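You operate a simulated robot arm through the tools that you are given. There is no shell and no other tool. Be economical: measure what you need, move in short steps, check, and stop when the job is done.

You are at the controls of a simulated two-armed robot. One attempt, no reset.

JOB
Put the milk bottle marked "Skim Milk" from the top of the hall table on the cleaning cupboard top and the milk bottle labelled "Oat Milk" on the blue coaster. Take the bar of soap on the top of the hall cabinet and put it away on the cleaning cupboard top. Put the umbrella case from the open shelf of the hall cabinet on top of the brown parcel on the top of the shoe cabinet. Take the lid off the cream tin and lay it down on the top of the hall cabinet. Open the tin lid. Any order will do. Set down upright: milk bottle, umbrella case.

The check looks at the end state, three seconds after you hand in, the way a careful person would. Anything else that was tipped, shoved, dropped, spilled or broken makes it a failure. Lids that push on must go on centred and level and be pressed home; caps that screw on are set level and turned clockwise until they are tight.

ROBOT AND FRAMES
Two 6-joint arms with two-finger parallel grippers on one trunk, on a base that drives. Base frame: it is fixed to the floor where the robot stands at the start and does not move with it; the origin is under the middle of the robot, x ahead of it, y to its left, z up. Lengths are in m, angles in rad, forces in N, time in s.
The left shoulder is at the start at [0.06, 0.187, 1.122], the right one opposite. Places, roughly: bar of soap [0.5, 1.25, 0.75]; blue coaster (9x9x2 cm) [0.4, -0.1, 0.8]; cleaning cupboard top [-0.3, -3.8, 0.8]; cream tin [0.5, 1.5, 0.75]; milk bottle [0.5, 0, 1]; parcel [0.5, -1.25, 1]; tin lid [0.6, -0.3, 0.8]; umbrella case (6x6x17 cm) [0.4, 1.5, 0.4]. Payload 1.57 kg a hand.
The TCP of each hand is the grasp point between the finger pads, 0.03 m short of the fingertips. In the tool frame z runs along the fingers and y along their closing line. Largest opening 0.11 m; finger width 0.024, thickness 0.012; the body of the gripper, 0.048 by 0.112 m, starts 0.078 m behind the TCP.
Orientation is that of the tool frame in the base frame, as a unit quaternion [x, y, z, w]. With the fingers straight down and closing along the base's y, the tool's x points along the base's -x, its y along +y and its z along -z.

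CONTROLS
- The arms move only by the tool play_rows. It takes "left_rows", "right_rows" or both (then of equal length, played together; a hand with none holds still); each is a list of rows, each a list of 7 numbers: the shift along the base's x, y, z in units of 500 mm (1.0 is 500 mm), then the turn, a rotation vector about the base's x, y, z in units of 45 degrees (1.0 is 45 degrees), then the opening, from 0 (shut) to 1 (fully open). In form: [[tx, ty, tz, wx, wy, wz, hand], ...]. A call has 1 to 8 rows; each row is the pose to reach, as a shift and turn from the pose commanded when the call began. A call with a number of a shift or a turn outside -1 to 1 is refused whole. Rows are played at 5 a second. More than 0.05 m and 0.15 rad between two rows, or a gripper value outside its range, and nothing of the call is played. Where a pose cannot be reached the arm comes as near as it can. A force on the tool above 40 N (or 10 N above the force at the start of the call, whichever is more), or a blocked arm, ends the call early, and 0.2 s more pass. Each finger travels about 0.153 m/s and halts on what it meets, pressing with about 40 N; the grip force reading is that of the motor and also rises with nothing between the fingers. The clock runs only during rows and for 0.2 s after the last one: add rows that repeat a pose to give the fingers time. The reply holds the time, the measured pose of the TCP, the force on the tool along the base axes, the opening and the grip force, in the units named above and with some noise, with the torque about the TCP (base axes, N m) and any sound that the robot's microphone picked up.
- Cameras (640 x 400 px; columns grow to the right, rows downward): "scene" is now at [0.0136, -0.0049, 1.646]; the picture's right is [-0.09, -1.00, 0.00], its down [-0.87, 0.08, -0.48] and it looks along [0.48, -0.04, -0.88] (base axes); focal length 264 px, centre (320, 200). "left" rides on the left gripper at [0.07, -0.016, -0.141] in its tool frame; the picture's right is [0.23, 0.97, 0.00], its down [-0.86, 0.20, -0.48] and it looks along [-0.47, 0.11, 0.88] (tool axes); focal length 222 px, centre (320, 200). "right" rides on the right gripper at [0.07, 0.016, -0.141] in its tool frame; the picture's right is [-0.23, 0.97, 0.00], its down [-0.86, -0.20, -0.48] and it looks along [-0.47, -0.11, 0.88] (tool axes); focal length 222 px, centre (320, 200). There is no depth. A picture from a camera that has moved, and an enlarged one, comes with that camera's place and axes in the base frame and with its lens. The place of the scene camera against the robot may be out by one fixed shift of up to 0.012 m in any direction.
- capture(camera): a new picture of that camera. No time passes.
- move_column(by): slides the trunk up (or, below 0, down) by that many m; the arms and the scene camera ride with it, the base frame stays. It gives what a move gives, with no picture.
- drive_base(legs): drives the robot by 1 to 6 legs, each [ahead, left, turn to the left] in m, m and rad, along the robot's own axes; the way and the turn of a leg run together, so that a leg with both is an arc; at most 1.5 m and 3.142 rad a leg. The arms and the cameras ride along, it lands a little off, and it stops where it bumps. It gives what a move gives.
- pan_tilt(pan, tilt): turns the head with the scene camera to pan (to the left, within 1.501 rad either way) and tilt (down, from -0.506 to 1.204), counted from straight ahead of the robot. It gives what a move gives.
- enlarge(camera, box): a new picture of the part [left, top, right, bottom] of that camera's present view, enlarged. No time passes.
- sign_off(): hands the job in; it is judged then, once.

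Work in short steps. Places have to be worked out from the pictures, the camera data and where the tool is seen: move nearer, look again, correct. Check each grasp and each placing, and mend what went wrong. You have 165 turns and 118 pictures in all, those below and enlarged ones among them. Open the grippers and draw the arms clear of the work before you hand the job in, unless the task says otherwise; then end with one line.

The tools are called as name(argument=value, ...) on one line, values as JSON. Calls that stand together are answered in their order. play_rows: Moves the arms, as the interface text tells. Its arguments: {"type":"object","properties":{"left_rows":{"type":"array","items":{"type":"array","items":{"type":"number"}}},"right_rows":{"type":"array","items":{"type":"array","items":{"type":"number"}}}},"required":[]} The other tools are called the same way: move_column (by) slides the trunk up or down; drive_base (legs) drives the base; pan_tilt (pan, tilt) turns the head that bears the scene camera; capture (camera) takes a picture; enlarge (camera, box) takes an enlarged picture of a part of a camera's view; sign_off () hands the job in.

At the start:

```text
t: 0.0
left_position: [0.4003, 0.063, 1.111]
left_tcp_rot: [0.001, 1.0, 0.0, -0.001]
left_wrist_force: [0.2, 0.3, -0.4]
left_wrist_torque: [0.0, 0.01, -0.02]
left_width: 0.1102
left_grip_force: 0.0
right_position: [0.3653, -0.3322, 1.1376]
right_tcp_rot: [0.0, 1.0, -0.001, 0.0]
right_wrist_force: [0.2, 0.0, -0.2]
right_wrist_torque: [0.0, 0.04, -0.03]
right_width: 0.1099
right_grip_force: 0.1
trunk travel left (down, up): [-0.75, 0.24]
robot x, y, heading: [-0.0012, 0.0007, -0.001]
head pan, tilt: [-0.093, 1.07]
```

scene: 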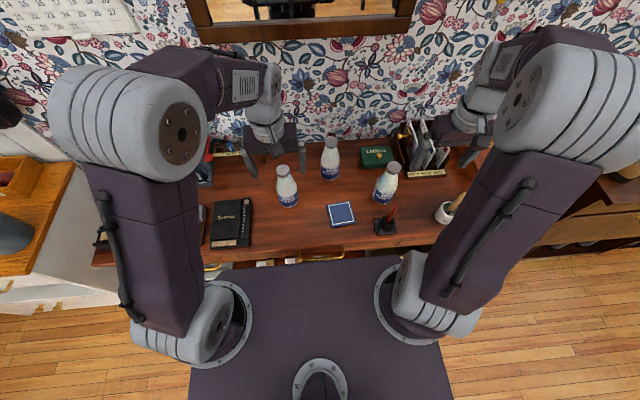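
right: 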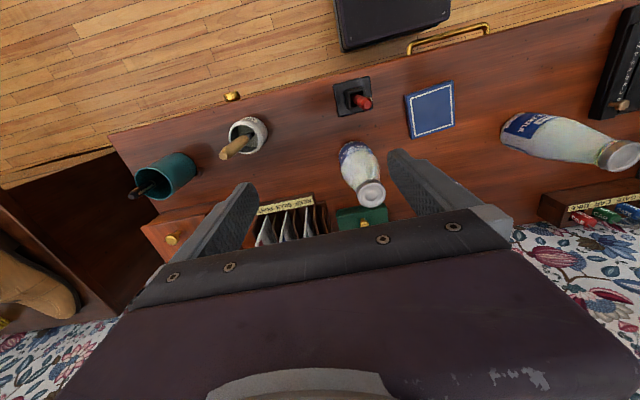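
left: 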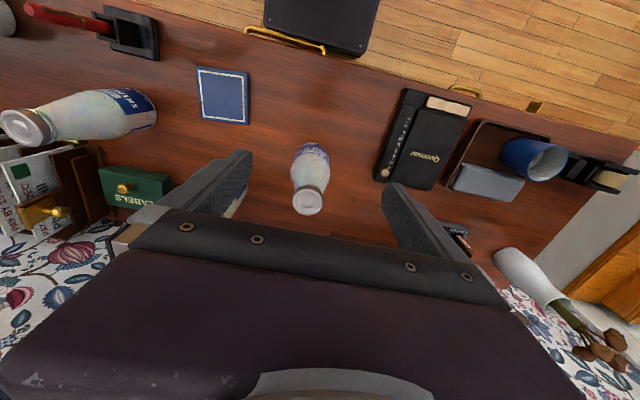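

I'll first read the bottle labels and look at the green tin with enlarged scene views.

enlarge(camera="scene", box=[240, 110, 480, 260])

enlarge(camera="right", box=[300, 60, 640, 260])

```text
2.67 times, centred on (360, 185) of scene
camera zoom: at [0.0136, -0.0049, 1.646], right [-0.09, -1.0, 0.0], down [-0.87, 0.08, -0.48], along [0.48, -0.04, -0.88], focal length 704 px, centre (213, 240)
```

zoom: 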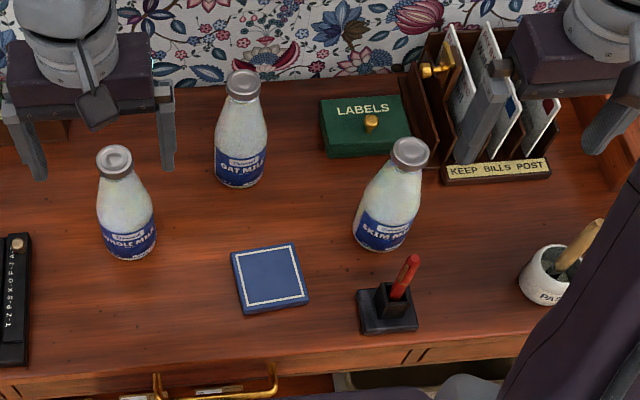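

```text
1.88 times, centred on (470, 160) of right
camera zoom: at [0.295, -0.3165, 1.28], right [0.23, 0.97, 0.0], down [0.86, -0.2, 0.48], along [0.47, -0.11, -0.88], focal length 418 px, centre (38, 275)
```

zoom: 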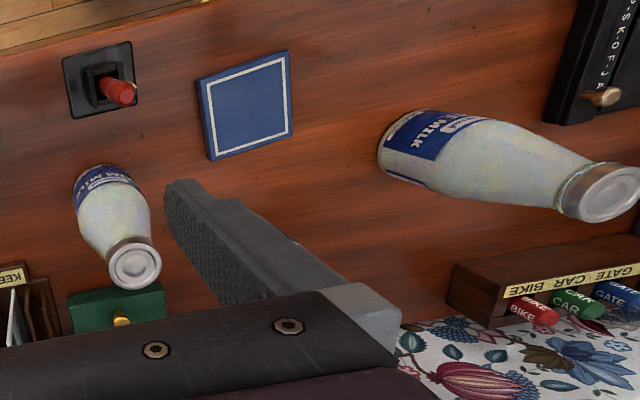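

Oat is the back centre bottle (about [0.59,-0.09]), Skim the right one (about [0.47,-0.27]), and the coaster is at about [0.40,-0.114]. I'll bring the left hand above the Oat bottle and look.

play_rows(left_rows=[[0.063, -0.052, 0, 0, 0, 0, 1], [0.127, -0.104, 0, 0, 0, 0, 1], [0.19, -0.156, 0, 0, 0, 0, 1], [0.25, -0.208, 0, 0, 0, 0, 1], [0.31, -0.26, 0, 0, 0, 0, 1], [0.36, -0.312, 0, 0, 0, 0, 1], [0.36, -0.312, 0, 0, 0, 0, 1]])

capture(camera="left")

capture(camera="scene")

```text
t: 1.6
left_position: [0.5278, -0.0557, 1.1021]
left_tcp_rot: [0.0, 1.0, 0.0, -0.001]
left_wrist_force: [-0.9, -0.1, 0.0]
left_wrist_torque: [-0.02, 0.02, -0.01]
left_width: 0.1103
left_grip_force: 0.0
left hand out of reach, approached as far as the arm can: row 5, 6, 7
right_position: [0.3653, -0.3341, 1.1371]
right_tcp_rot: [0.0, 1.0, -0.001, 0.0]
right_wrist_force: [0.3, -0.4, 0.1]
right_wrist_torque: [-0.01, 0.0, -0.01]
right_width: 0.1098
right_grip_force: 0.1
trunk travel left (down, up): [-0.75, 0.24]
robot x, y, heading: [-0.0004, -0.0024, 0.002]
head pan, tilt: [-0.093, 1.07]
```

```text
112 pictures are left
camera left: at [0.4591, -0.0722, 1.244], right [-0.23, 0.97, 0.0], down [0.86, 0.2, 0.48], along [0.47, 0.11, -0.88], focal length 222 px, centre (320, 200)
```

left: 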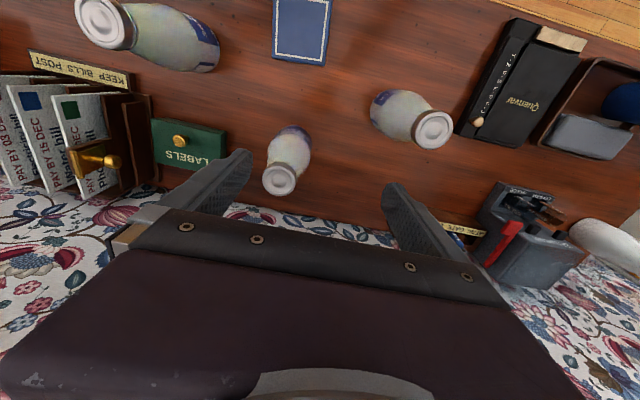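

```text
111 pictures are left
camera scene: at [0.0146, -0.0052, 1.646], right [-0.09, -1.0, 0.0], down [-0.87, 0.08, -0.48], along [0.48, -0.04, -0.88], focal length 264 px, centre (320, 200)
```

scene: 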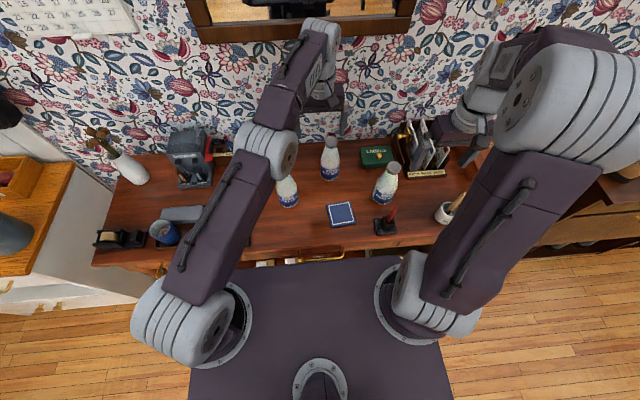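

The left arm runs out of reach; the right shoulder is nearer in line. I'll send the left hand home and take the right hand over the Oat bottle, a bit lower.

play_rows(left_rows=[[-0.09, 0.03, 0, 0, 0, 0, 1], [-0.18, 0.1, 0, 0, 0, 0, 1], [-0.25, 0.17, 0, 0, 0, 0, 1], [-0.31, 0.24, 0, 0, 0, 0, 1], [-0.36, 0.312, 0, 0, 0, 0, 1], [-0.36, 0.38, 0, 0, 0, 0, 1], [-0.36, 0.44, 0, 0, 0, 0, 1], [-0.36, 0.44, 0, 0, 0, 0, 1]], right_rows=[[0.0, 0.0, 0, 0, 0, 0, 1], [0.06, 0.07, -0.02, 0, 0, 0, 1], [0.12, 0.14, -0.04, 0, 0, 0, 1], [0.18, 0.21, -0.07, 0, 0, 0, 1], [0.24, 0.28, -0.1, 0, 0, 0, 1], [0.3, 0.34, -0.13, 0, 0, 0, 1], [0.36, 0.41, -0.16, 0, 0, 0, 1], [0.42, 0.48, -0.17, 0, 0, 0, 1]])

capture(camera="right")

```text
refused: row 2 steps farther than a row can; nothing moved
```

```text
110 pictures are left
camera right: at [0.2958, -0.3167, 1.2797], right [0.23, 0.97, 0.0], down [0.86, -0.2, 0.48], along [0.47, -0.11, -0.88], focal length 222 px, centre (320, 200)
```

right: 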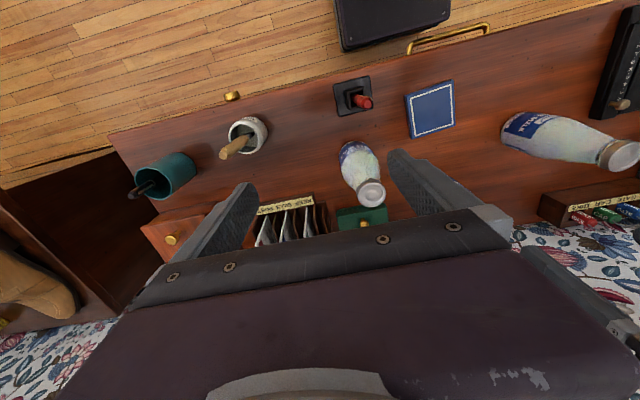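

A row was too long. I'll shorten the left steps.

play_rows(left_rows=[[-0.07, 0.05, 0, 0, 0, 0, 1], [-0.14, 0.1, 0, 0, 0, 0, 1], [-0.21, 0.16, 0, 0, 0, 0, 1], [-0.28, 0.22, 0, 0, 0, 0, 1], [-0.34, 0.29, 0, 0, 0, 0, 1], [-0.36, 0.37, 0, 0, 0, 0, 1], [-0.36, 0.44, 0, 0, 0, 0, 1], [-0.36, 0.44, 0, 0, 0, 0, 1]], right_rows=[[0.0, 0.0, 0, 0, 0, 0, 1], [0.06, 0.07, -0.02, 0, 0, 0, 1], [0.12, 0.14, -0.04, 0, 0, 0, 1], [0.18, 0.21, -0.07, 0, 0, 0, 1], [0.24, 0.28, -0.1, 0, 0, 0, 1], [0.3, 0.34, -0.13, 0, 0, 0, 1], [0.36, 0.41, -0.16, 0, 0, 0, 1], [0.42, 0.48, -0.17, 0, 0, 0, 1]])

capture(camera="right")

capture(camera="scene")

```text
t: 3.4
left_position: [0.5401, 0.1415, 1.1899]
left_tcp_rot: [0.0, 1.0, 0.003, -0.029]
left_wrist_force: [0.3, 0.4, 0.3]
left_wrist_torque: [0.0, 0.0, 0.0]
left_width: 0.1104
left_grip_force: 0.1
left hand out of reach, approached as far as the arm can: row 1, 2, 3, 4, 5, 6, 7, 8
right_position: [0.574, -0.091, 1.0534]
right_tcp_rot: [0.001, 1.0, -0.001, -0.003]
right_wrist_force: [-0.6, -0.2, -0.5]
right_wrist_torque: [-0.03, -0.03, -0.03]
right_width: 0.1101
right_grip_force: 0.1
trunk travel left (down, up): [-0.75, 0.24]
robot x, y, heading: [0.0024, 0.0024, 0.002]
head pan, tilt: [-0.093, 1.07]
```

```text
109 pictures are left
camera right: at [0.5059, -0.0741, 1.1945], right [0.23, 0.97, 0.0], down [0.86, -0.2, 0.48], along [0.46, -0.11, -0.88], focal length 222 px, centre (320, 200)
```

right: 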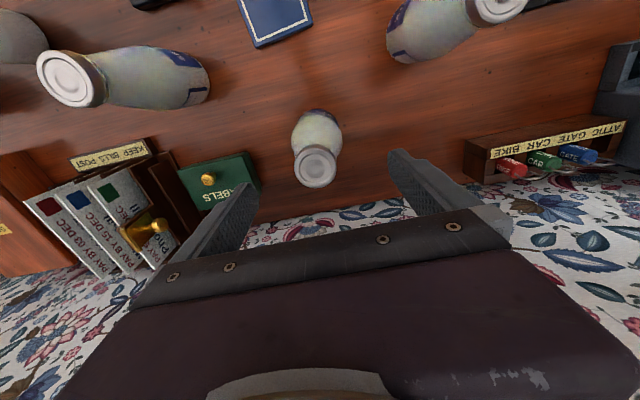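

```text
108 pictures are left
camera scene: at [0.0151, -0.003, 1.646], right [-0.09, -1.0, 0.0], down [-0.87, 0.08, -0.48], along [0.48, -0.05, -0.88], focal length 264 px, centre (320, 200)
```

scene: 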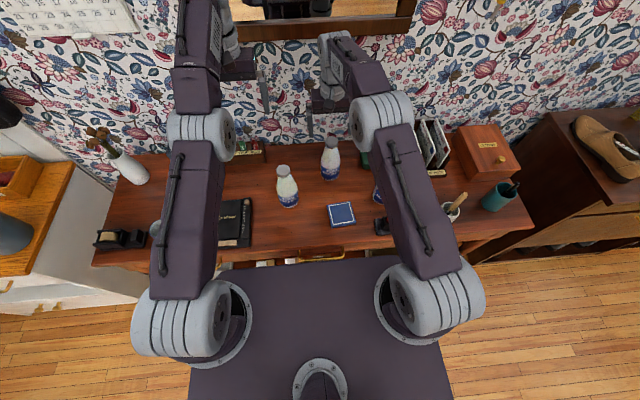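

Right hand is over the bottle, whose cap I judge to be at [0.580,-0.095] with its top near z 0.97. I'll go down around the cap and neck, then close.

play_rows(right_rows=[[0.01, -0.008, -0.06, 0, 0, 0, 1], [0.012, -0.008, -0.13, 0, 0, 0, 1], [0.012, -0.008, -0.19, 0, 0, 0, 1], [0.012, -0.008, -0.19, 0, 0, 0, 1]])

capture(camera="right")

enlarge(camera="scene", box=[260, 90, 420, 230])

```text
t: 4.4
left_position: [0.5396, 0.1397, 1.1896]
left_tcp_rot: [0.0, 1.0, 0.003, -0.029]
left_wrist_force: [-0.1, -1.0, -0.2]
left_wrist_torque: [-0.01, 0.02, -0.01]
left_width: 0.1101
left_grip_force: 0.1
right_position: [0.581, -0.0948, 0.9582]
right_tcp_rot: [0.0, 1.0, -0.001, 0.0]
right_wrist_force: [0.1, -0.1, 0.5]
right_wrist_torque: [0.0, 0.02, 0.02]
right_width: 0.11
right_grip_force: 0.1
trunk travel left (down, up): [-0.75, 0.24]
robot x, y, heading: [0.0004, -0.001, 0.001]
head pan, tilt: [-0.093, 1.07]
```

```text
107 pictures are left
camera right: at [0.5106, -0.0807, 1.0992], right [0.23, 0.97, 0.0], down [0.86, -0.2, 0.48], along [0.47, -0.11, -0.88], focal length 222 px, centre (320, 200)
```

right: 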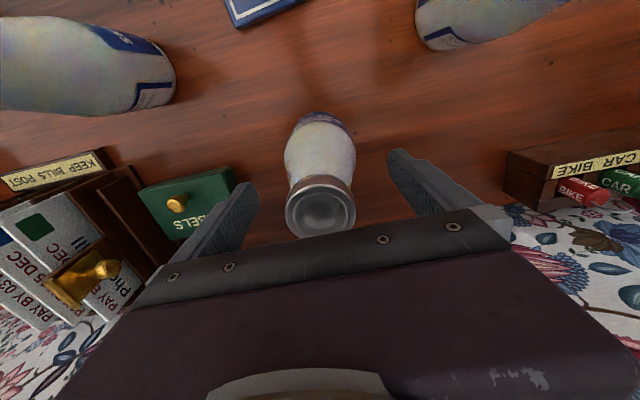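

```text
2.86 times, centred on (340, 160) of scene
camera zoom: at [0.0138, -0.0047, 1.646], right [-0.09, -1.0, 0.0], down [-0.87, 0.08, -0.48], along [0.48, -0.04, -0.88], focal length 754 px, centre (263, 314)
```

zoom: 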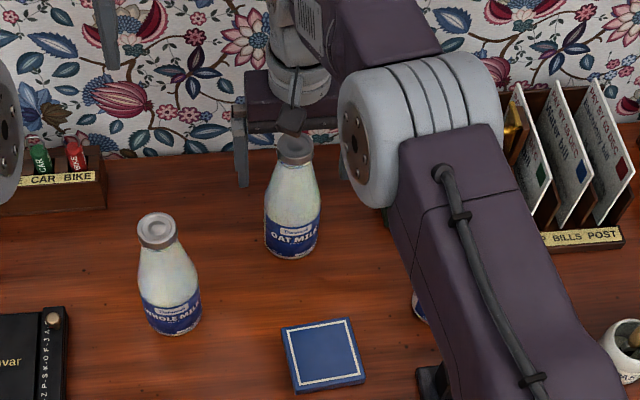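

The hand is centred on the bottle, so I close.

play_rows(right_rows=[[0, 0, 0, 0, 0, 0, 0.6], [0, 0, 0, 0, 0, 0, 0.3], [0, 0, 0, 0, 0, 0, 0.1], [0, 0, 0, 0, 0, 0, 0.1], [0, 0, 0, 0, 0, 0, 0.1]])

```text
t: 5.6
left_position: [0.54, 0.1407, 1.1895]
left_tcp_rot: [0.0, 1.0, 0.002, -0.029]
left_wrist_force: [0.3, 0.2, 0.3]
left_wrist_torque: [0.01, 0.0, 0.02]
left_width: 0.11
left_grip_force: 0.0
right_position: [0.58, -0.0969, 0.9588]
right_tcp_rot: [0.001, 1.0, 0.0, 0.0]
right_wrist_force: [-0.3, 1.8, -0.6]
right_wrist_torque: [-0.05, 0.02, -0.03]
right_width: 0.0529
right_grip_force: 39.8
trunk travel left (down, up): [-0.75, 0.24]
robot x, y, heading: [0.0011, 0.0009, -0.005]
head pan, tilt: [-0.093, 1.07]
```

Gripped at 53 mm. I lift 5 cm and check.

play_rows(right_rows=[[0, 0, 0.04, 0, 0, 0, 0], [0, 0, 0.09, 0, 0, 0, 0], [0, 0, 0.12, 0, 0, 0, 0]])

capture(camera="right")

enlarge(camera="scene", box=[260, 90, 420, 230])

```text
t: 6.4
left_position: [0.5404, 0.1388, 1.1894]
left_tcp_rot: [0.0, 1.0, 0.003, -0.03]
left_wrist_force: [0.7, -0.2, -0.1]
left_wrist_torque: [0.01, 0.05, -0.04]
left_width: 0.1099
left_grip_force: 0.0
right_position: [0.5816, -0.0971, 1.0184]
right_tcp_rot: [0.0, 1.0, 0.0, -0.001]
right_wrist_force: [0.2, 0.0, -9.5]
right_wrist_torque: [0.02, 0.03, 0.0]
right_width: 0.053
right_grip_force: 40.2
trunk travel left (down, up): [-0.75, 0.24]
robot x, y, heading: [0.0013, 0.0021, -0.0]
head pan, tilt: [-0.093, 1.07]
```

```text
105 pictures are left
camera right: at [0.5125, -0.081, 1.1593], right [0.23, 0.97, 0.0], down [0.86, -0.2, 0.48], along [0.46, -0.11, -0.88], focal length 222 px, centre (320, 200)
```

right: 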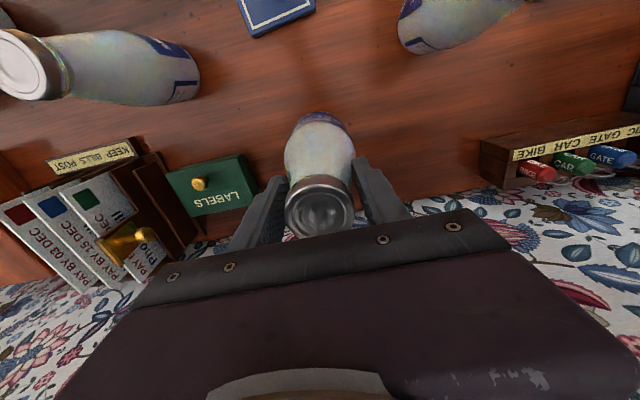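

```text
2.86 times, centred on (340, 160) of scene
camera zoom: at [0.0157, -0.0052, 1.6459], right [-0.09, -1.0, 0.0], down [-0.87, 0.08, -0.48], along [0.48, -0.04, -0.88], focal length 754 px, centre (263, 314)
```

zoom: 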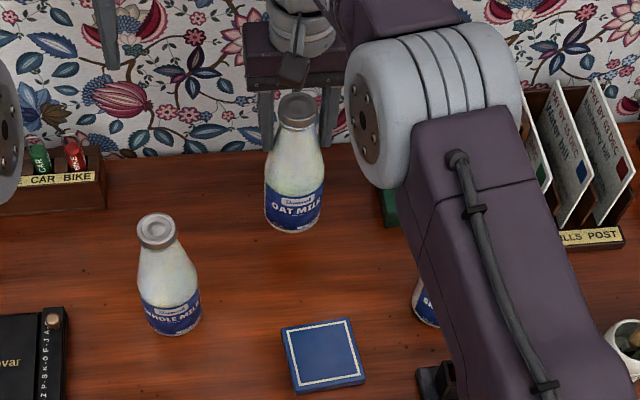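

Bottle is held level. I carry it over the coaster at about [0.401,-0.113].

play_rows(right_rows=[[-0.072, -0.006, 0, 0, 0, 0, 0], [-0.144, -0.012, 0, 0, 0, 0, 0], [-0.216, -0.018, 0, 0, 0, 0, 0], [-0.288, -0.025, 0, 0, 0, 0, 0], [-0.36, -0.032, 0, 0, 0, 0, 0], [-0.36, -0.032, 0, 0, 0, 0, 0]])

capture(camera="right")

enlarge(camera="scene", box=[260, 90, 420, 230])

```text
t: 7.8
left_position: [0.5397, 0.1394, 1.1889]
left_tcp_rot: [-0.001, 1.0, 0.003, -0.029]
left_wrist_force: [0.1, 0.5, 0.9]
left_wrist_torque: [0.01, -0.01, 0.04]
left_width: 0.11
left_grip_force: 0.1
right_position: [0.4008, -0.1137, 1.0182]
right_tcp_rot: [0.0, 1.0, -0.001, 0.0]
right_wrist_force: [1.1, -0.2, -10.9]
right_wrist_torque: [-0.01, 0.01, 0.01]
right_width: 0.0532
right_grip_force: 40.3
trunk travel left (down, up): [-0.75, 0.24]
robot x, y, heading: [0.0006, -0.0005, -0.002]
head pan, tilt: [-0.093, 1.07]
```

```text
103 pictures are left
camera right: at [0.3326, -0.0965, 1.1597], right [0.23, 0.97, 0.0], down [0.86, -0.2, 0.48], along [0.47, -0.11, -0.88], focal length 222 px, centre (320, 200)
```

right: 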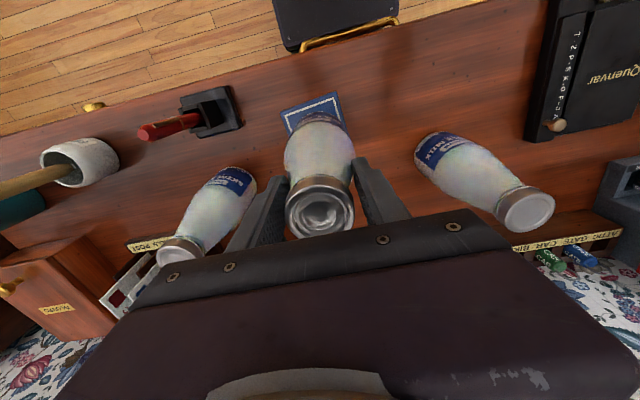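

```text
2.86 times, centred on (340, 160) of scene
camera zoom: at [0.0161, -0.0051, 1.6459], right [-0.09, -1.0, 0.0], down [-0.87, 0.08, -0.48], along [0.48, -0.04, -0.88], focal length 754 px, centre (263, 314)
```

zoom: 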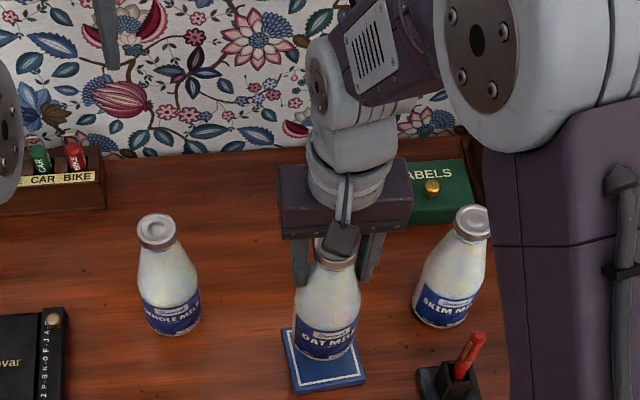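

Near coaster corners put its centre at about [0.405,-0.113]. I nudge 3 mm and lower almost to contact.

play_rows(right_rows=[[0.006, 0, -0.03, 0, 0, 0, 0], [0.006, 0, -0.06, 0, 0, 0, 0], [0.006, 0, -0.07, 0, 0, 0, 0], [0.006, 0, -0.07, 0, 0, 0, 0]])

capture(camera="right")

```text
t: 8.8
left_position: [0.5408, 0.1388, 1.1891]
left_tcp_rot: [0.001, 1.0, 0.003, -0.029]
left_wrist_force: [0.0, -0.9, 0.5]
left_wrist_torque: [0.0, 0.0, -0.04]
left_width: 0.11
left_grip_force: 0.0
right_position: [0.4039, -0.1129, 0.9828]
right_tcp_rot: [0.0, 1.0, 0.0, -0.002]
right_wrist_force: [0.8, -0.2, -9.6]
right_wrist_torque: [0.0, -0.01, 0.02]
right_width: 0.053
right_grip_force: 40.3
trunk travel left (down, up): [-0.75, 0.24]
robot x, y, heading: [-0.0042, -0.0001, -0.001]
head pan, tilt: [-0.093, 1.07]
```

```text
101 pictures are left
camera right: at [0.3348, -0.0964, 1.1249], right [0.23, 0.97, 0.0], down [0.86, -0.2, 0.48], along [0.47, -0.11, -0.88], focal length 222 px, centre (320, 200)
```

right: 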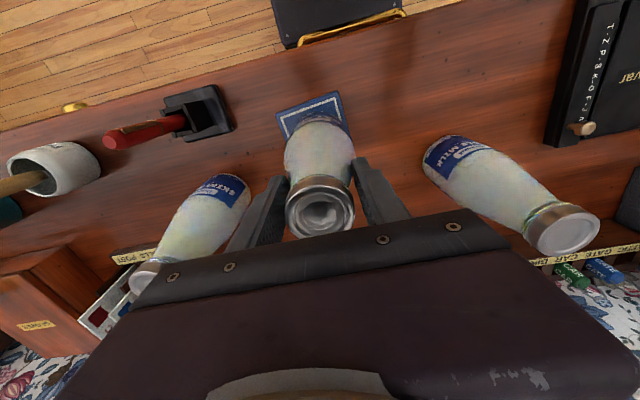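

Coaster centre is about [0.403,-0.117]; I nudge 3 mm to the right and lower until contact.

play_rows(right_rows=[[0, -0.006, -0.006, 0, 0, 0, 0], [0, -0.006, -0.01, 0, 0, 0, 0], [0, -0.006, -0.014, 0, 0, 0, 0], [0, -0.006, -0.014, 0, 0, 0, 0]])

```text
t: 9.8
left_position: [0.5399, 0.1395, 1.1906]
left_tcp_rot: [0.001, 1.0, 0.002, -0.028]
left_wrist_force: [1.0, -0.1, 0.4]
left_wrist_torque: [-0.02, 0.03, 0.01]
left_width: 0.1099
left_grip_force: 0.2
right_position: [0.4044, -0.1149, 0.9756]
right_tcp_rot: [0.0, 1.0, 0.0, -0.001]
right_wrist_force: [-0.4, 0.4, -8.9]
right_wrist_torque: [-0.02, -0.04, 0.03]
right_width: 0.0529
right_grip_force: 40.0
trunk travel left (down, up): [-0.75, 0.24]
robot x, y, heading: [0.0036, 0.0017, -0.002]
head pan, tilt: [-0.093, 1.07]
```

Still hanging free; I continue down slowly.

play_rows(right_rows=[[0, 0, -0.003, 0, 0, 0, 0], [0, 0, -0.006, 0, 0, 0, 0], [0, 0, -0.006, 0, 0, 0, 0]])

enlarge(camera="scene", box=[300, 130, 400, 230])

```text
t: 10.6
left_position: [0.5384, 0.1391, 1.1908]
left_tcp_rot: [0.0, 1.0, 0.002, -0.027]
left_wrist_force: [0.1, -0.2, 0.6]
left_wrist_torque: [0.06, 0.01, 0.02]
left_width: 0.1099
left_grip_force: 0.1
right_position: [0.4029, -0.1165, 0.974]
right_tcp_rot: [0.0, 1.0, 0.0, 0.001]
right_wrist_force: [1.0, -1.7, 9.6]
right_wrist_torque: [-0.27, 0.18, -0.01]
right_width: 0.0529
right_grip_force: 40.1
trunk travel left (down, up): [-0.75, 0.24]
robot x, y, heading: [0.0037, -0.0029, -0.0]
head pan, tilt: [-0.093, 1.07]
```

```text
4.00 times, centred on (350, 180) of scene
camera zoom: at [0.0128, -0.0048, 1.6463], right [-0.09, -1.0, 0.0], down [-0.87, 0.08, -0.48], along [0.48, -0.04, -0.88], focal length 1056 px, centre (200, 280)
```

zoom: 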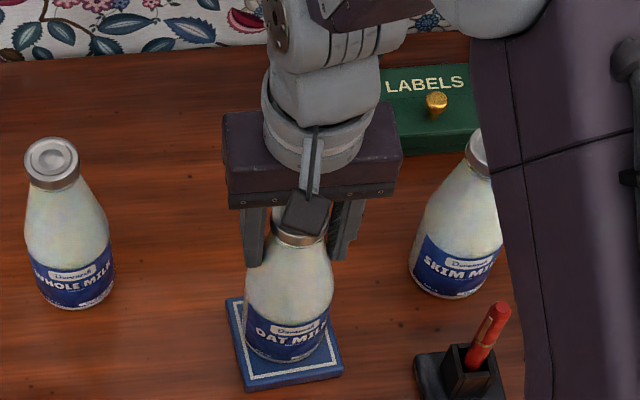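

Contact is made on the coaster. I release and rise.

play_rows(right_rows=[[0, 0, 0.003, 0, 0, 0, 0.5], [0, 0, 0.003, 0, 0, 0, 1], [0, 0, 0.003, 0, 0, 0, 1], [0, 0, 0.08, 0, 0, 0, 1], [0, 0, 0.16, 0, 0, 0, 1], [0, 0, 0.24, 0, 0, 0, 1]])

capture(camera="right")

```text
t: 12.0
left_position: [0.539, 0.1398, 1.1894]
left_tcp_rot: [0.0, 1.0, 0.002, -0.029]
left_wrist_force: [0.3, 0.0, -0.2]
left_wrist_torque: [-0.03, 0.04, 0.0]
left_width: 0.1098
left_grip_force: 0.0
right_position: [0.4046, -0.1149, 1.0935]
right_tcp_rot: [0.001, 1.0, 0.0, 0.0]
right_wrist_force: [0.4, 0.3, -0.6]
right_wrist_torque: [0.01, -0.01, -0.03]
right_width: 0.1099
right_grip_force: 0.0
trunk travel left (down, up): [-0.75, 0.24]
robot x, y, heading: [0.003, 0.0006, 0.002]
head pan, tilt: [-0.093, 1.07]
```

```text
99 pictures are left
camera right: at [0.3342, -0.099, 1.2356], right [0.23, 0.97, 0.0], down [0.86, -0.2, 0.48], along [0.47, -0.11, -0.88], focal length 222 px, centre (320, 200)
```

right: 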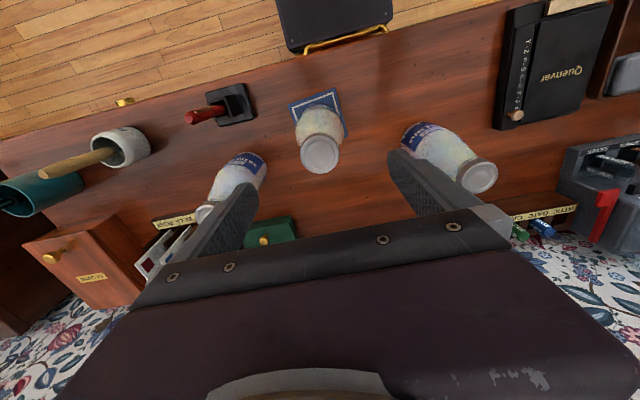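

Oat milk stands on the coaster. Next the LABELS tin: I move the right hand toward it for a close look.

play_rows(right_rows=[[0.04, -0.066, 0, 0, 0, 0, 1], [0.08, -0.132, 0, 0, 0, 0, 1], [0.12, -0.198, 0, 0, 0, 0, 1], [0.16, -0.264, 0, 0, 0, 0, 1], [0.2, -0.33, 0, 0, 0, 0, 1], [0.2, -0.33, 0, 0, 0, 0, 1]])

capture(camera="right")

```text
t: 13.4
left_position: [0.5384, 0.139, 1.1908]
left_tcp_rot: [-0.001, 1.0, 0.003, -0.028]
left_wrist_force: [-0.2, 0.2, 0.2]
left_wrist_torque: [-0.01, -0.01, 0.04]
left_width: 0.1099
left_grip_force: 0.0
right_position: [0.5043, -0.281, 1.0928]
right_tcp_rot: [-0.001, 1.0, 0.0, 0.001]
right_wrist_force: [-1.0, 0.4, -0.3]
right_wrist_torque: [0.01, 0.0, 0.01]
right_width: 0.11
right_grip_force: 0.0
trunk travel left (down, up): [-0.75, 0.24]
robot x, y, heading: [0.0014, 0.0012, -0.001]
head pan, tilt: [-0.093, 1.07]
```

```text
98 pictures are left
camera right: at [0.4347, -0.264, 1.2348], right [0.23, 0.97, 0.0], down [0.86, -0.2, 0.48], along [0.47, -0.11, -0.88], focal length 222 px, centre (320, 200)
```

right: 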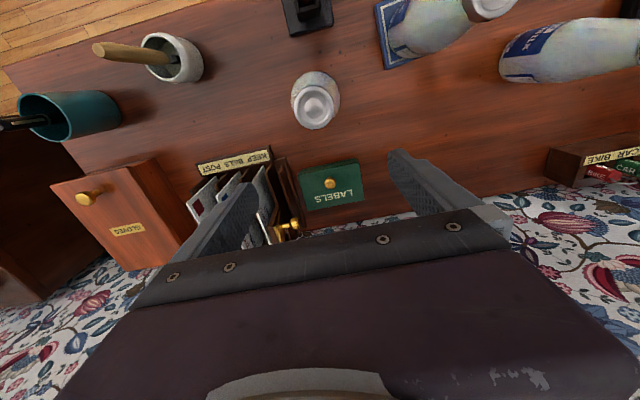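

Knob is near [0.612,-0.285,0.84] with the hinge at the back, which is at the edge of reach. I drive ahead 5 cm (there is free space in front) to gain reach.

drive_base(legs=[[0.05, 0, 0]])

```text
t: 14.3
left_position: [0.5847, 0.1393, 1.1936]
left_tcp_rot: [0.0, 1.0, 0.003, -0.027]
left_wrist_force: [-0.8, 0.4, -0.4]
left_wrist_torque: [0.01, -0.04, 0.01]
left_width: 0.1099
left_grip_force: 0.1
right_position: [0.5493, -0.2813, 1.0966]
right_tcp_rot: [0.001, 1.0, 0.0, 0.003]
right_wrist_force: [-0.4, -0.2, -0.3]
right_wrist_torque: [0.03, -0.08, 0.04]
right_width: 0.1098
right_grip_force: 0.1
trunk travel left (down, up): [-0.75, 0.24]
robot x, y, heading: [0.0564, -0.001, 0.001]
head pan, tilt: [-0.093, 1.07]
```

I move over the knob at z≈1.0 and look again.

play_rows(right_rows=[[0.05, -0.004, -0.05, 0, 0, 0, 0.7], [0.1, -0.01, -0.1, 0, 0, 0, 0.4], [0.12, -0.01, -0.18, 0, 0, 0, 0.4], [0.12, -0.01, -0.18, 0, 0, 0, 0.4]])

capture(camera="right")

enlarge(camera="scene", box=[340, 90, 500, 210])

```text
t: 15.3
left_position: [0.5882, 0.1399, 1.1923]
left_tcp_rot: [0.0, 1.0, 0.002, -0.027]
left_wrist_force: [0.0, -0.3, -0.3]
left_wrist_torque: [-0.01, -0.01, 0.01]
left_width: 0.1099
left_grip_force: 0.1
right_position: [0.6147, -0.286, 1.003]
right_tcp_rot: [0.001, 1.0, 0.0, 0.001]
right_wrist_force: [0.0, 0.1, 0.2]
right_wrist_torque: [-0.03, -0.01, 0.01]
right_width: 0.044
right_grip_force: 0.1
trunk travel left (down, up): [-0.75, 0.24]
robot x, y, heading: [0.0477, -0.0021, 0.001]
head pan, tilt: [-0.093, 1.07]
```

```text
97 pictures are left
camera right: at [0.5445, -0.2694, 1.1451], right [0.23, 0.97, 0.0], down [0.85, -0.2, 0.48], along [0.47, -0.11, -0.88], focal length 222 px, centre (320, 200)
```

right: 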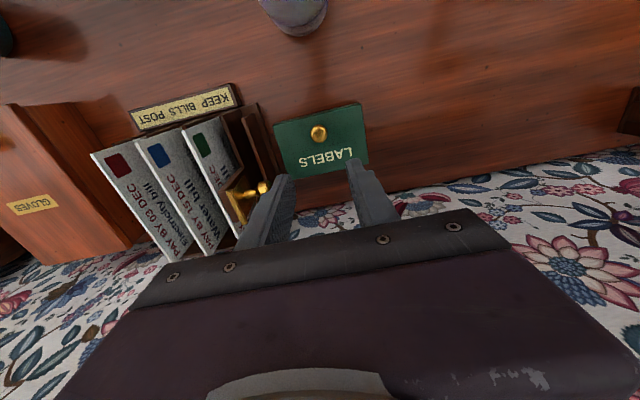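

```text
3.33 times, centred on (420, 150) of scene
camera zoom: at [0.0624, -0.0047, 1.646], right [-0.09, -1.0, 0.0], down [-0.87, 0.08, -0.48], along [0.48, -0.04, -0.88], focal length 880 px, centre (-13, 367)
```

zoom: 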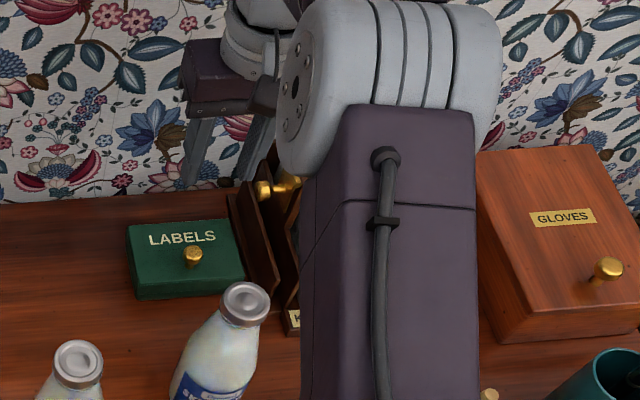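

Knob at about [0.609,-0.285], top near 0.84. I descend with the fingers partly open to just above the lid.

play_rows(right_rows=[[-0.01, 0, -0.08, 0, 0, 0, 0.4], [-0.01, 0, -0.16, 0, 0, 0, 0.4], [-0.01, 0, -0.24, 0, 0, 0, 0.4], [-0.01, 0, -0.27, 0, 0, 0, 0.4], [-0.01, 0, -0.27, 0, 0, 0, 0.4]])

capture(camera="right")

enlarge(camera="scene", box=[340, 90, 500, 210])

```text
t: 16.5
left_position: [0.5875, 0.1393, 1.1918]
left_tcp_rot: [0.0, 1.0, 0.003, -0.028]
left_wrist_force: [0.9, -0.2, 0.2]
left_wrist_torque: [-0.02, 0.02, 0.0]
left_width: 0.1098
left_grip_force: 0.1
right_position: [0.6097, -0.2864, 0.8687]
right_tcp_rot: [0.002, 1.0, -0.001, 0.002]
right_wrist_force: [0.4, -0.2, 15.6]
right_wrist_torque: [0.38, -0.01, -0.08]
right_width: 0.0433
right_grip_force: 0.1
trunk travel left (down, up): [-0.75, 0.24]
robot x, y, heading: [0.0513, -0.0014, -0.001]
head pan, tilt: [-0.093, 1.07]
```

```text
95 pictures are left
camera right: at [0.5395, -0.2704, 1.0111], right [0.23, 0.97, 0.0], down [0.85, -0.2, 0.48], along [0.47, -0.11, -0.88], focal length 222 px, centre (320, 200)
```

right: 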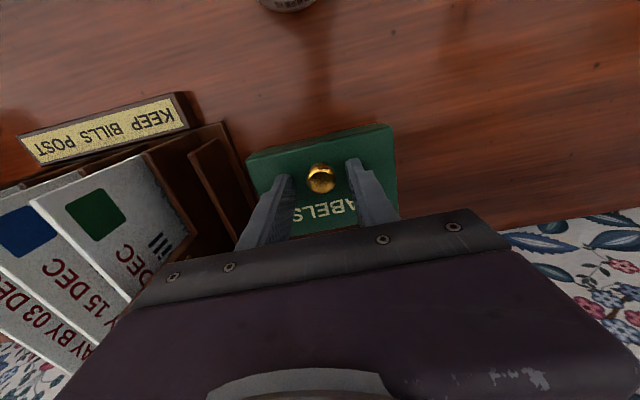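

```text
3.33 times, centred on (420, 150) of scene
camera zoom: at [0.0617, -0.0037, 1.6463], right [-0.09, -1.0, 0.0], down [-0.87, 0.08, -0.48], along [0.48, -0.05, -0.88], focal length 880 px, centre (-13, 367)
```

zoom: 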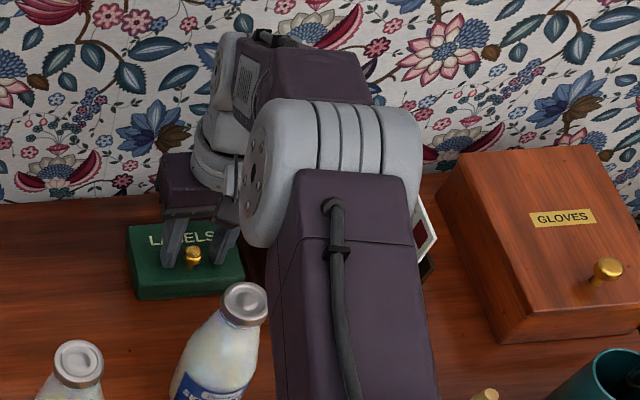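

The fingertips just touch the lid (top near 0.838). I lift 3 mm, shift 5 mm back toward the knob and close.

play_rows(right_rows=[[0, 0, 0.012, 0, 0, 0, 0.4], [-0.01, 0, 0.012, 0, 0, 0, 0.3], [-0.01, 0, 0.012, 0, 0, 0, 0.15], [-0.01, 0, 0.012, 0, 0, 0, 0.0], [-0.01, 0, 0.012, 0, 0, 0, 0.0], [-0.01, 0, 0.012, 0, 0, 0, 0.0]])

capture(camera="right")

```text
t: 17.9
left_position: [0.5895, 0.1417, 1.191]
left_tcp_rot: [0.0, 1.0, 0.002, -0.028]
left_wrist_force: [1.0, 0.4, 0.3]
left_wrist_torque: [-0.04, 0.02, 0.02]
left_width: 0.11
left_grip_force: 0.0
right_position: [0.6049, -0.2837, 0.873]
right_tcp_rot: [0.0, 1.0, -0.001, 0.0]
right_wrist_force: [-1.4, 11.2, -3.3]
right_wrist_torque: [0.21, 0.26, -0.01]
right_width: 0.0211
right_grip_force: 34.1
trunk travel left (down, up): [-0.75, 0.24]
robot x, y, heading: [0.0488, 0.0003, 0.0]
head pan, tilt: [-0.093, 1.07]
```

```text
93 pictures are left
camera right: at [0.5351, -0.2682, 1.0155], right [0.23, 0.97, 0.0], down [0.86, -0.2, 0.48], along [0.46, -0.11, -0.88], focal length 222 px, centre (320, 200)
```

right: 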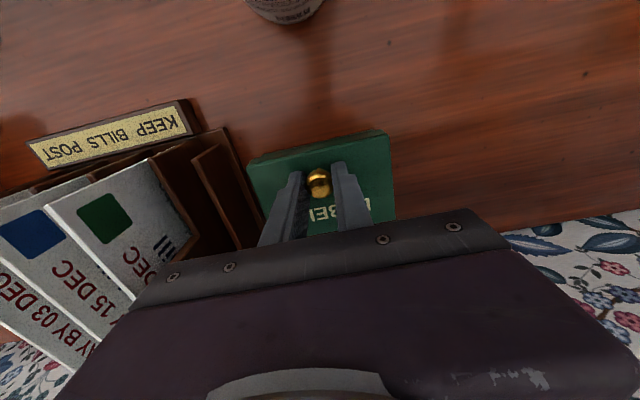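

I hold the knob (21 mm). I'll regrip a little higher with only the fingertips, so the lid can pivot between the fingers as I lift it along its arc.

play_rows(right_rows=[[0, 0.004, 0, 0, 0, 0, 0.25], [0, 0.004, 0.008, 0, 0, 0, 0.25], [0, 0.004, 0.01, 0, 0, 0, 0.1], [0, 0.004, 0.01, 0, 0, 0, 0.0], [0, 0.004, 0.01, 0, 0, 0, 0.0]])

play_rows(right_rows=[[0.005, 0, 0.012, 0, 0, 0, 0], [0.015, 0, 0.031, 0, 0, 0, 0], [0.025, 0, 0.045, 0, 0, 0, 0], [0.037, 0, 0.057, 0, 0, 0, 0]])

capture(camera="right")

```text
t: 19.1
left_position: [0.5904, 0.1385, 1.191]
left_tcp_rot: [0.0, 1.0, 0.004, -0.029]
left_wrist_force: [0.0, -0.3, 0.1]
left_wrist_torque: [-0.01, -0.01, -0.02]
left_width: 0.11
left_grip_force: 0.1
right_position: [0.6052, -0.2847, 0.8775]
right_tcp_rot: [0.0, 1.0, 0.0, 0.0]
right_wrist_force: [-0.7, -1.9, -6.6]
right_wrist_torque: [-0.07, 0.42, 0.04]
right_width: 0.0209
right_grip_force: 34.4
trunk travel left (down, up): [-0.75, 0.24]
robot x, y, heading: [0.0487, -0.0037, -0.001]
head pan, tilt: [-0.093, 1.07]
```

```text
t: 20.1
left_position: [0.5925, 0.1378, 1.1888]
left_tcp_rot: [0.0, 1.0, 0.003, -0.029]
left_wrist_force: [0.6, 0.4, 0.0]
left_wrist_torque: [0.0, 0.02, -0.04]
left_width: 0.1099
left_grip_force: 0.1
right_position: [0.6244, -0.2845, 0.9049]
right_tcp_rot: [-0.001, 1.0, 0.001, -0.003]
right_wrist_force: [0.9, -0.3, -22.5]
right_wrist_torque: [-0.04, 0.8, 0.03]
right_width: 0.021
right_grip_force: 34.9
trunk travel left (down, up): [-0.75, 0.24]
robot x, y, heading: [0.0474, -0.0, -0.002]
head pan, tilt: [-0.093, 1.07]
```

```text
92 pictures are left
camera right: at [0.556, -0.2685, 1.0469], right [0.23, 0.97, 0.0], down [0.86, -0.2, 0.47], along [0.46, -0.11, -0.88], focal length 222 px, centre (320, 200)
```

right: 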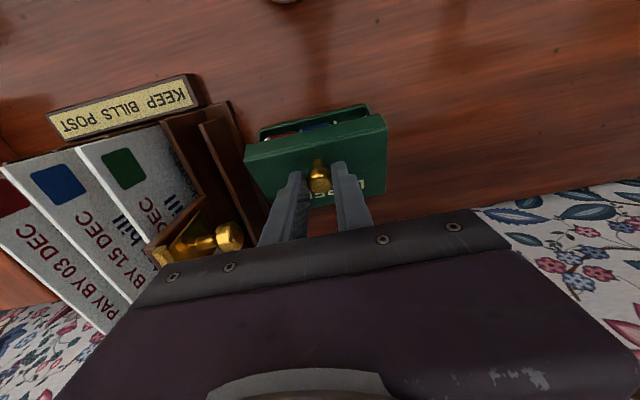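

The lid is opening. I continue along the arc.

play_rows(right_rows=[[0.014, 0, 0.009, 0, 0, 0, 0], [0.028, 0, 0.016, 0, 0, 0, 0], [0.044, 0, 0.021, 0, 0, 0, 0], [0.06, 0, 0.024, 0, 0, 0, 0]])

capture(camera="right")

```text
t: 21.1
left_position: [0.591, 0.1378, 1.1901]
left_tcp_rot: [0.001, 1.0, 0.003, -0.03]
left_wrist_force: [-0.1, 0.0, -0.3]
left_wrist_torque: [0.0, 0.0, -0.02]
left_width: 0.1101
left_grip_force: 0.0
right_position: [0.64, -0.2856, 0.917]
right_tcp_rot: [0.0, 1.0, 0.002, -0.001]
right_wrist_force: [-5.9, -4.1, -20.7]
right_wrist_torque: [-0.11, 0.94, 0.01]
right_width: 0.0212
right_grip_force: 34.4
right hand out of reach, approached as far as the arm can: row 3, 4
trunk travel left (down, up): [-0.75, 0.24]
robot x, y, heading: [0.0527, -0.0, -0.002]
head pan, tilt: [-0.093, 1.07]
```

```text
91 pictures are left
camera right: at [0.5711, -0.2684, 1.0582], right [0.23, 0.97, 0.0], down [0.86, -0.2, 0.47], along [0.46, -0.11, -0.88], focal length 222 px, centre (320, 200)
```

right: 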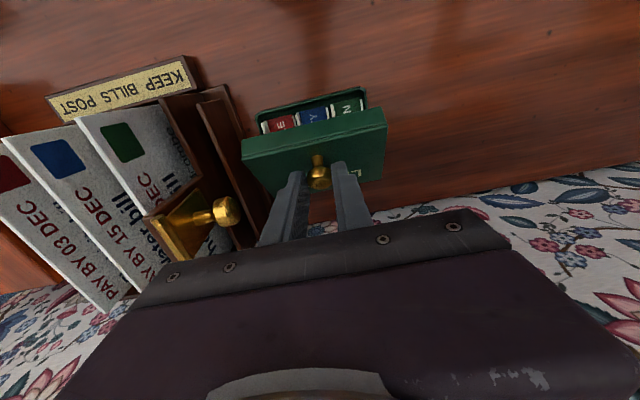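

The right arm is at its limit with the lid at about 45°. I drive ahead 3.5 cm while holding the knob, which follows the arc nearly horizontally.

drive_base(legs=[[0.035, 0, 0]])

capture(camera="right")

```text
t: 22.2
left_position: [0.6238, 0.1394, 1.1902]
left_tcp_rot: [0.0, 1.0, 0.003, -0.027]
left_wrist_force: [-0.7, -0.5, 0.3]
left_wrist_torque: [-0.02, 0.02, 0.0]
left_width: 0.1099
left_grip_force: 0.0
right_position: [0.6803, -0.2851, 0.9273]
right_tcp_rot: [0.0, 1.0, -0.002, 0.011]
right_wrist_force: [-3.1, 0.2, 4.3]
right_wrist_torque: [-0.01, 0.39, -0.03]
right_width: 0.0166
right_grip_force: 31.8
trunk travel left (down, up): [-0.75, 0.24]
robot x, y, heading: [0.0872, -0.0043, 0.002]
head pan, tilt: [-0.093, 1.07]
stopped in leg 1: the force on the tool passed its limit (the readings are from after the stop); the commanded pose is now the measured one
```

```text
90 pictures are left
camera right: at [0.6079, -0.2671, 1.0676], right [0.23, 0.97, 0.0], down [0.84, -0.2, 0.5], along [0.48, -0.12, -0.87], focal length 222 px, centre (320, 200)
```

right: 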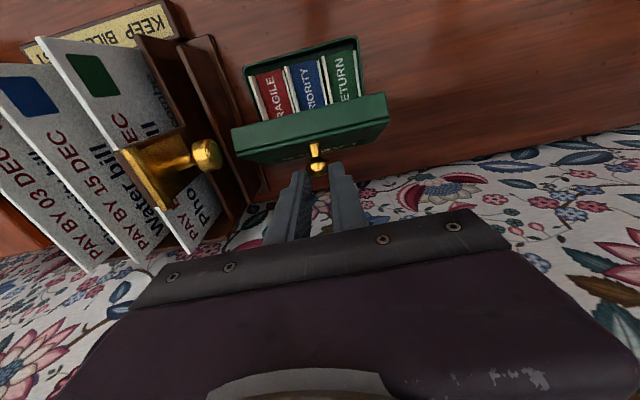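

Lid is at about 65–70°, but the knob is at the very fingertips. I slide 6 mm down and forward 1 cm, staying gripped, to pull it nearer vertical.

play_rows(right_rows=[[0.006, 0, -0.008, 0, 0, 0, 0], [0.014, 0, -0.014, 0, 0, 0, 0], [0.024, 0, -0.016, 0, 0, 0, 0]])

capture(camera="right")

enlarge(camera="scene", box=[340, 90, 500, 210])

```text
t: 23.0
left_position: [0.6213, 0.1399, 1.1933]
left_tcp_rot: [-0.001, 1.0, 0.003, -0.026]
left_wrist_force: [0.0, -0.7, 0.3]
left_wrist_torque: [-0.02, 0.05, -0.01]
left_width: 0.1101
left_grip_force: 0.1
right_position: [0.6791, -0.285, 0.9278]
right_tcp_rot: [0.0, 1.0, -0.005, 0.015]
right_wrist_force: [0.2, -6.8, 33.8]
right_wrist_torque: [-0.18, 0.43, 0.04]
right_width: 0.0164
right_grip_force: 31.7
right hand out of reach, approached as far as the arm can: row 1, 2, 3
trunk travel left (down, up): [-0.75, 0.24]
robot x, y, heading: [0.0849, -0.0003, -0.004]
head pan, tilt: [-0.093, 1.07]
```

```text
89 pictures are left
camera right: at [0.6057, -0.2667, 1.067], right [0.23, 0.97, 0.0], down [0.84, -0.2, 0.51], along [0.49, -0.12, -0.86], focal length 222 px, centre (320, 200)
```

right: 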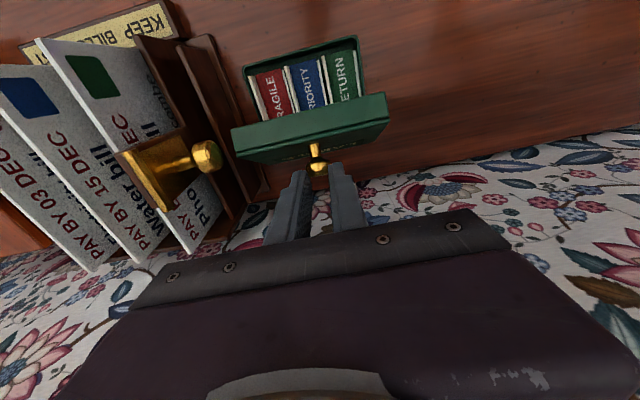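

```text
3.33 times, centred on (420, 150) of scene
camera zoom: at [0.0939, -0.0038, 1.6463], right [-0.09, -1.0, 0.0], down [-0.87, 0.08, -0.48], along [0.48, -0.05, -0.88], focal length 880 px, centre (-13, 367)
```

zoom: 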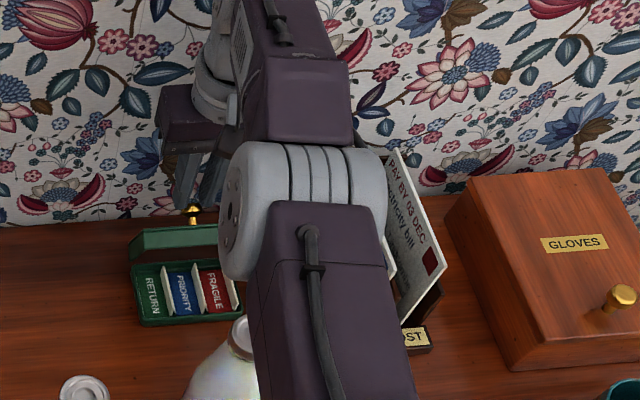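

The scene view shows the lid at about 70–75°. The arm is at its limit, so I test whether the hinge holds by easing the fingers open slightly.

play_rows(right_rows=[[0, 0, 0.004, 0, 0, 0, 0.19], [0, 0, 0.004, 0, 0, 0, 0.3]])

capture(camera="right")

```text
t: 23.6
left_position: [0.6247, 0.1401, 1.1905]
left_tcp_rot: [-0.001, 1.0, 0.003, -0.027]
left_wrist_force: [-0.5, 0.4, 0.5]
left_wrist_torque: [-0.02, -0.05, 0.01]
left_width: 0.11
left_grip_force: 0.1
right_position: [0.6795, -0.2825, 0.9239]
right_tcp_rot: [0.0, 1.0, -0.003, 0.01]
right_wrist_force: [-0.4, 0.1, 0.2]
right_wrist_torque: [-0.02, -0.02, -0.02]
right_width: 0.0331
right_grip_force: 0.1
trunk travel left (down, up): [-0.75, 0.24]
robot x, y, heading: [0.0856, -0.0, -0.002]
head pan, tilt: [-0.093, 1.07]
```

```text
87 pictures are left
camera right: at [0.6078, -0.2657, 1.0648], right [0.23, 0.97, 0.0], down [0.85, -0.2, 0.5], along [0.48, -0.11, -0.87], focal length 222 px, centre (320, 200)
```

right: 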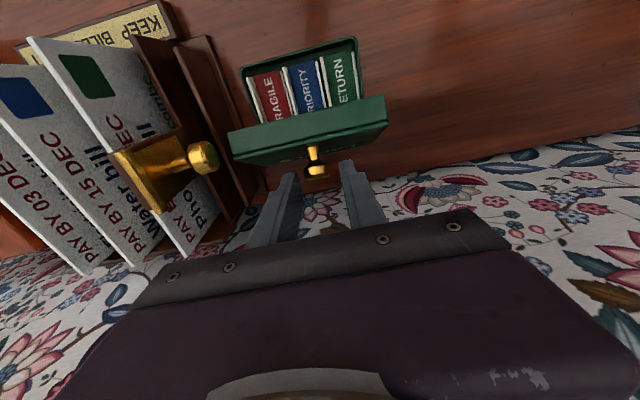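

The hinge holds the lid by friction. I'll lift out, come round to the front with closed fingers and push the lid further open from its inner side.

play_rows(right_rows=[[0, 0, 0.07, 0, 0, 0, 0.3], [0, 0, 0.14, 0, 0, 0, 0.3], [0, 0, 0.2, 0, 0, 0, 0.3], [-0.08, 0, 0.2, 0, 0, 0, 0.1], [-0.16, 0, 0.2, 0, 0, 0, 0], [-0.22, 0, 0.2, 0, 0, 0, 0], [-0.22, 0, 0.12, 0, 0, 0, 0], [-0.22, 0, 0.04, 0, 0, 0, 0]])

capture(camera="right")

enlarge(camera="scene", box=[340, 90, 500, 210])

```text
t: 25.4
left_position: [0.6267, 0.1376, 1.1906]
left_tcp_rot: [0.0, 1.0, 0.004, -0.028]
left_wrist_force: [0.2, -0.5, -0.6]
left_wrist_torque: [0.01, 0.01, -0.03]
left_width: 0.1099
left_grip_force: 0.0
right_position: [0.5712, -0.2834, 0.9436]
right_tcp_rot: [0.0, 1.0, -0.003, 0.01]
right_wrist_force: [-0.2, 0.4, -0.2]
right_wrist_torque: [0.0, 0.0, -0.02]
right_width: 0.0001
right_grip_force: 21.9
trunk travel left (down, up): [-0.75, 0.24]
robot x, y, heading: [0.0839, 0.0016, 0.001]
head pan, tilt: [-0.093, 1.07]
```

```text
86 pictures are left
camera right: at [0.4991, -0.2665, 1.0842], right [0.23, 0.97, 0.0], down [0.85, -0.2, 0.5], along [0.48, -0.11, -0.87], focal length 222 px, centre (320, 200)
```

right: 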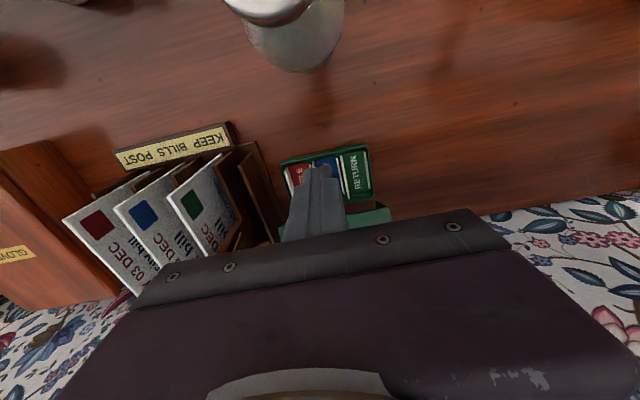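

```text
3.33 times, centred on (420, 150) of scene
camera zoom: at [0.1014, -0.0056, 1.646], right [-0.09, -1.0, 0.0], down [-0.87, 0.08, -0.48], along [0.48, -0.04, -0.88], focal length 880 px, centre (-13, 367)
```

zoom: 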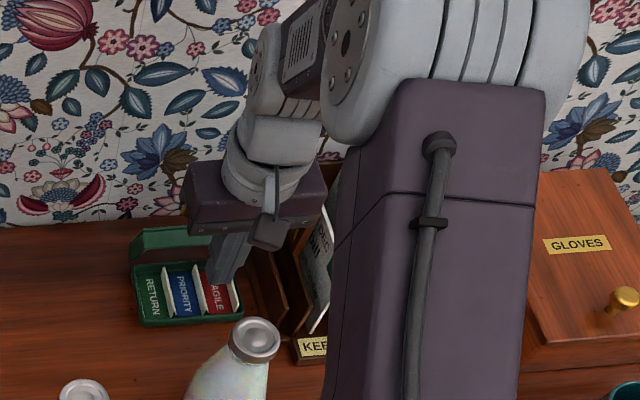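

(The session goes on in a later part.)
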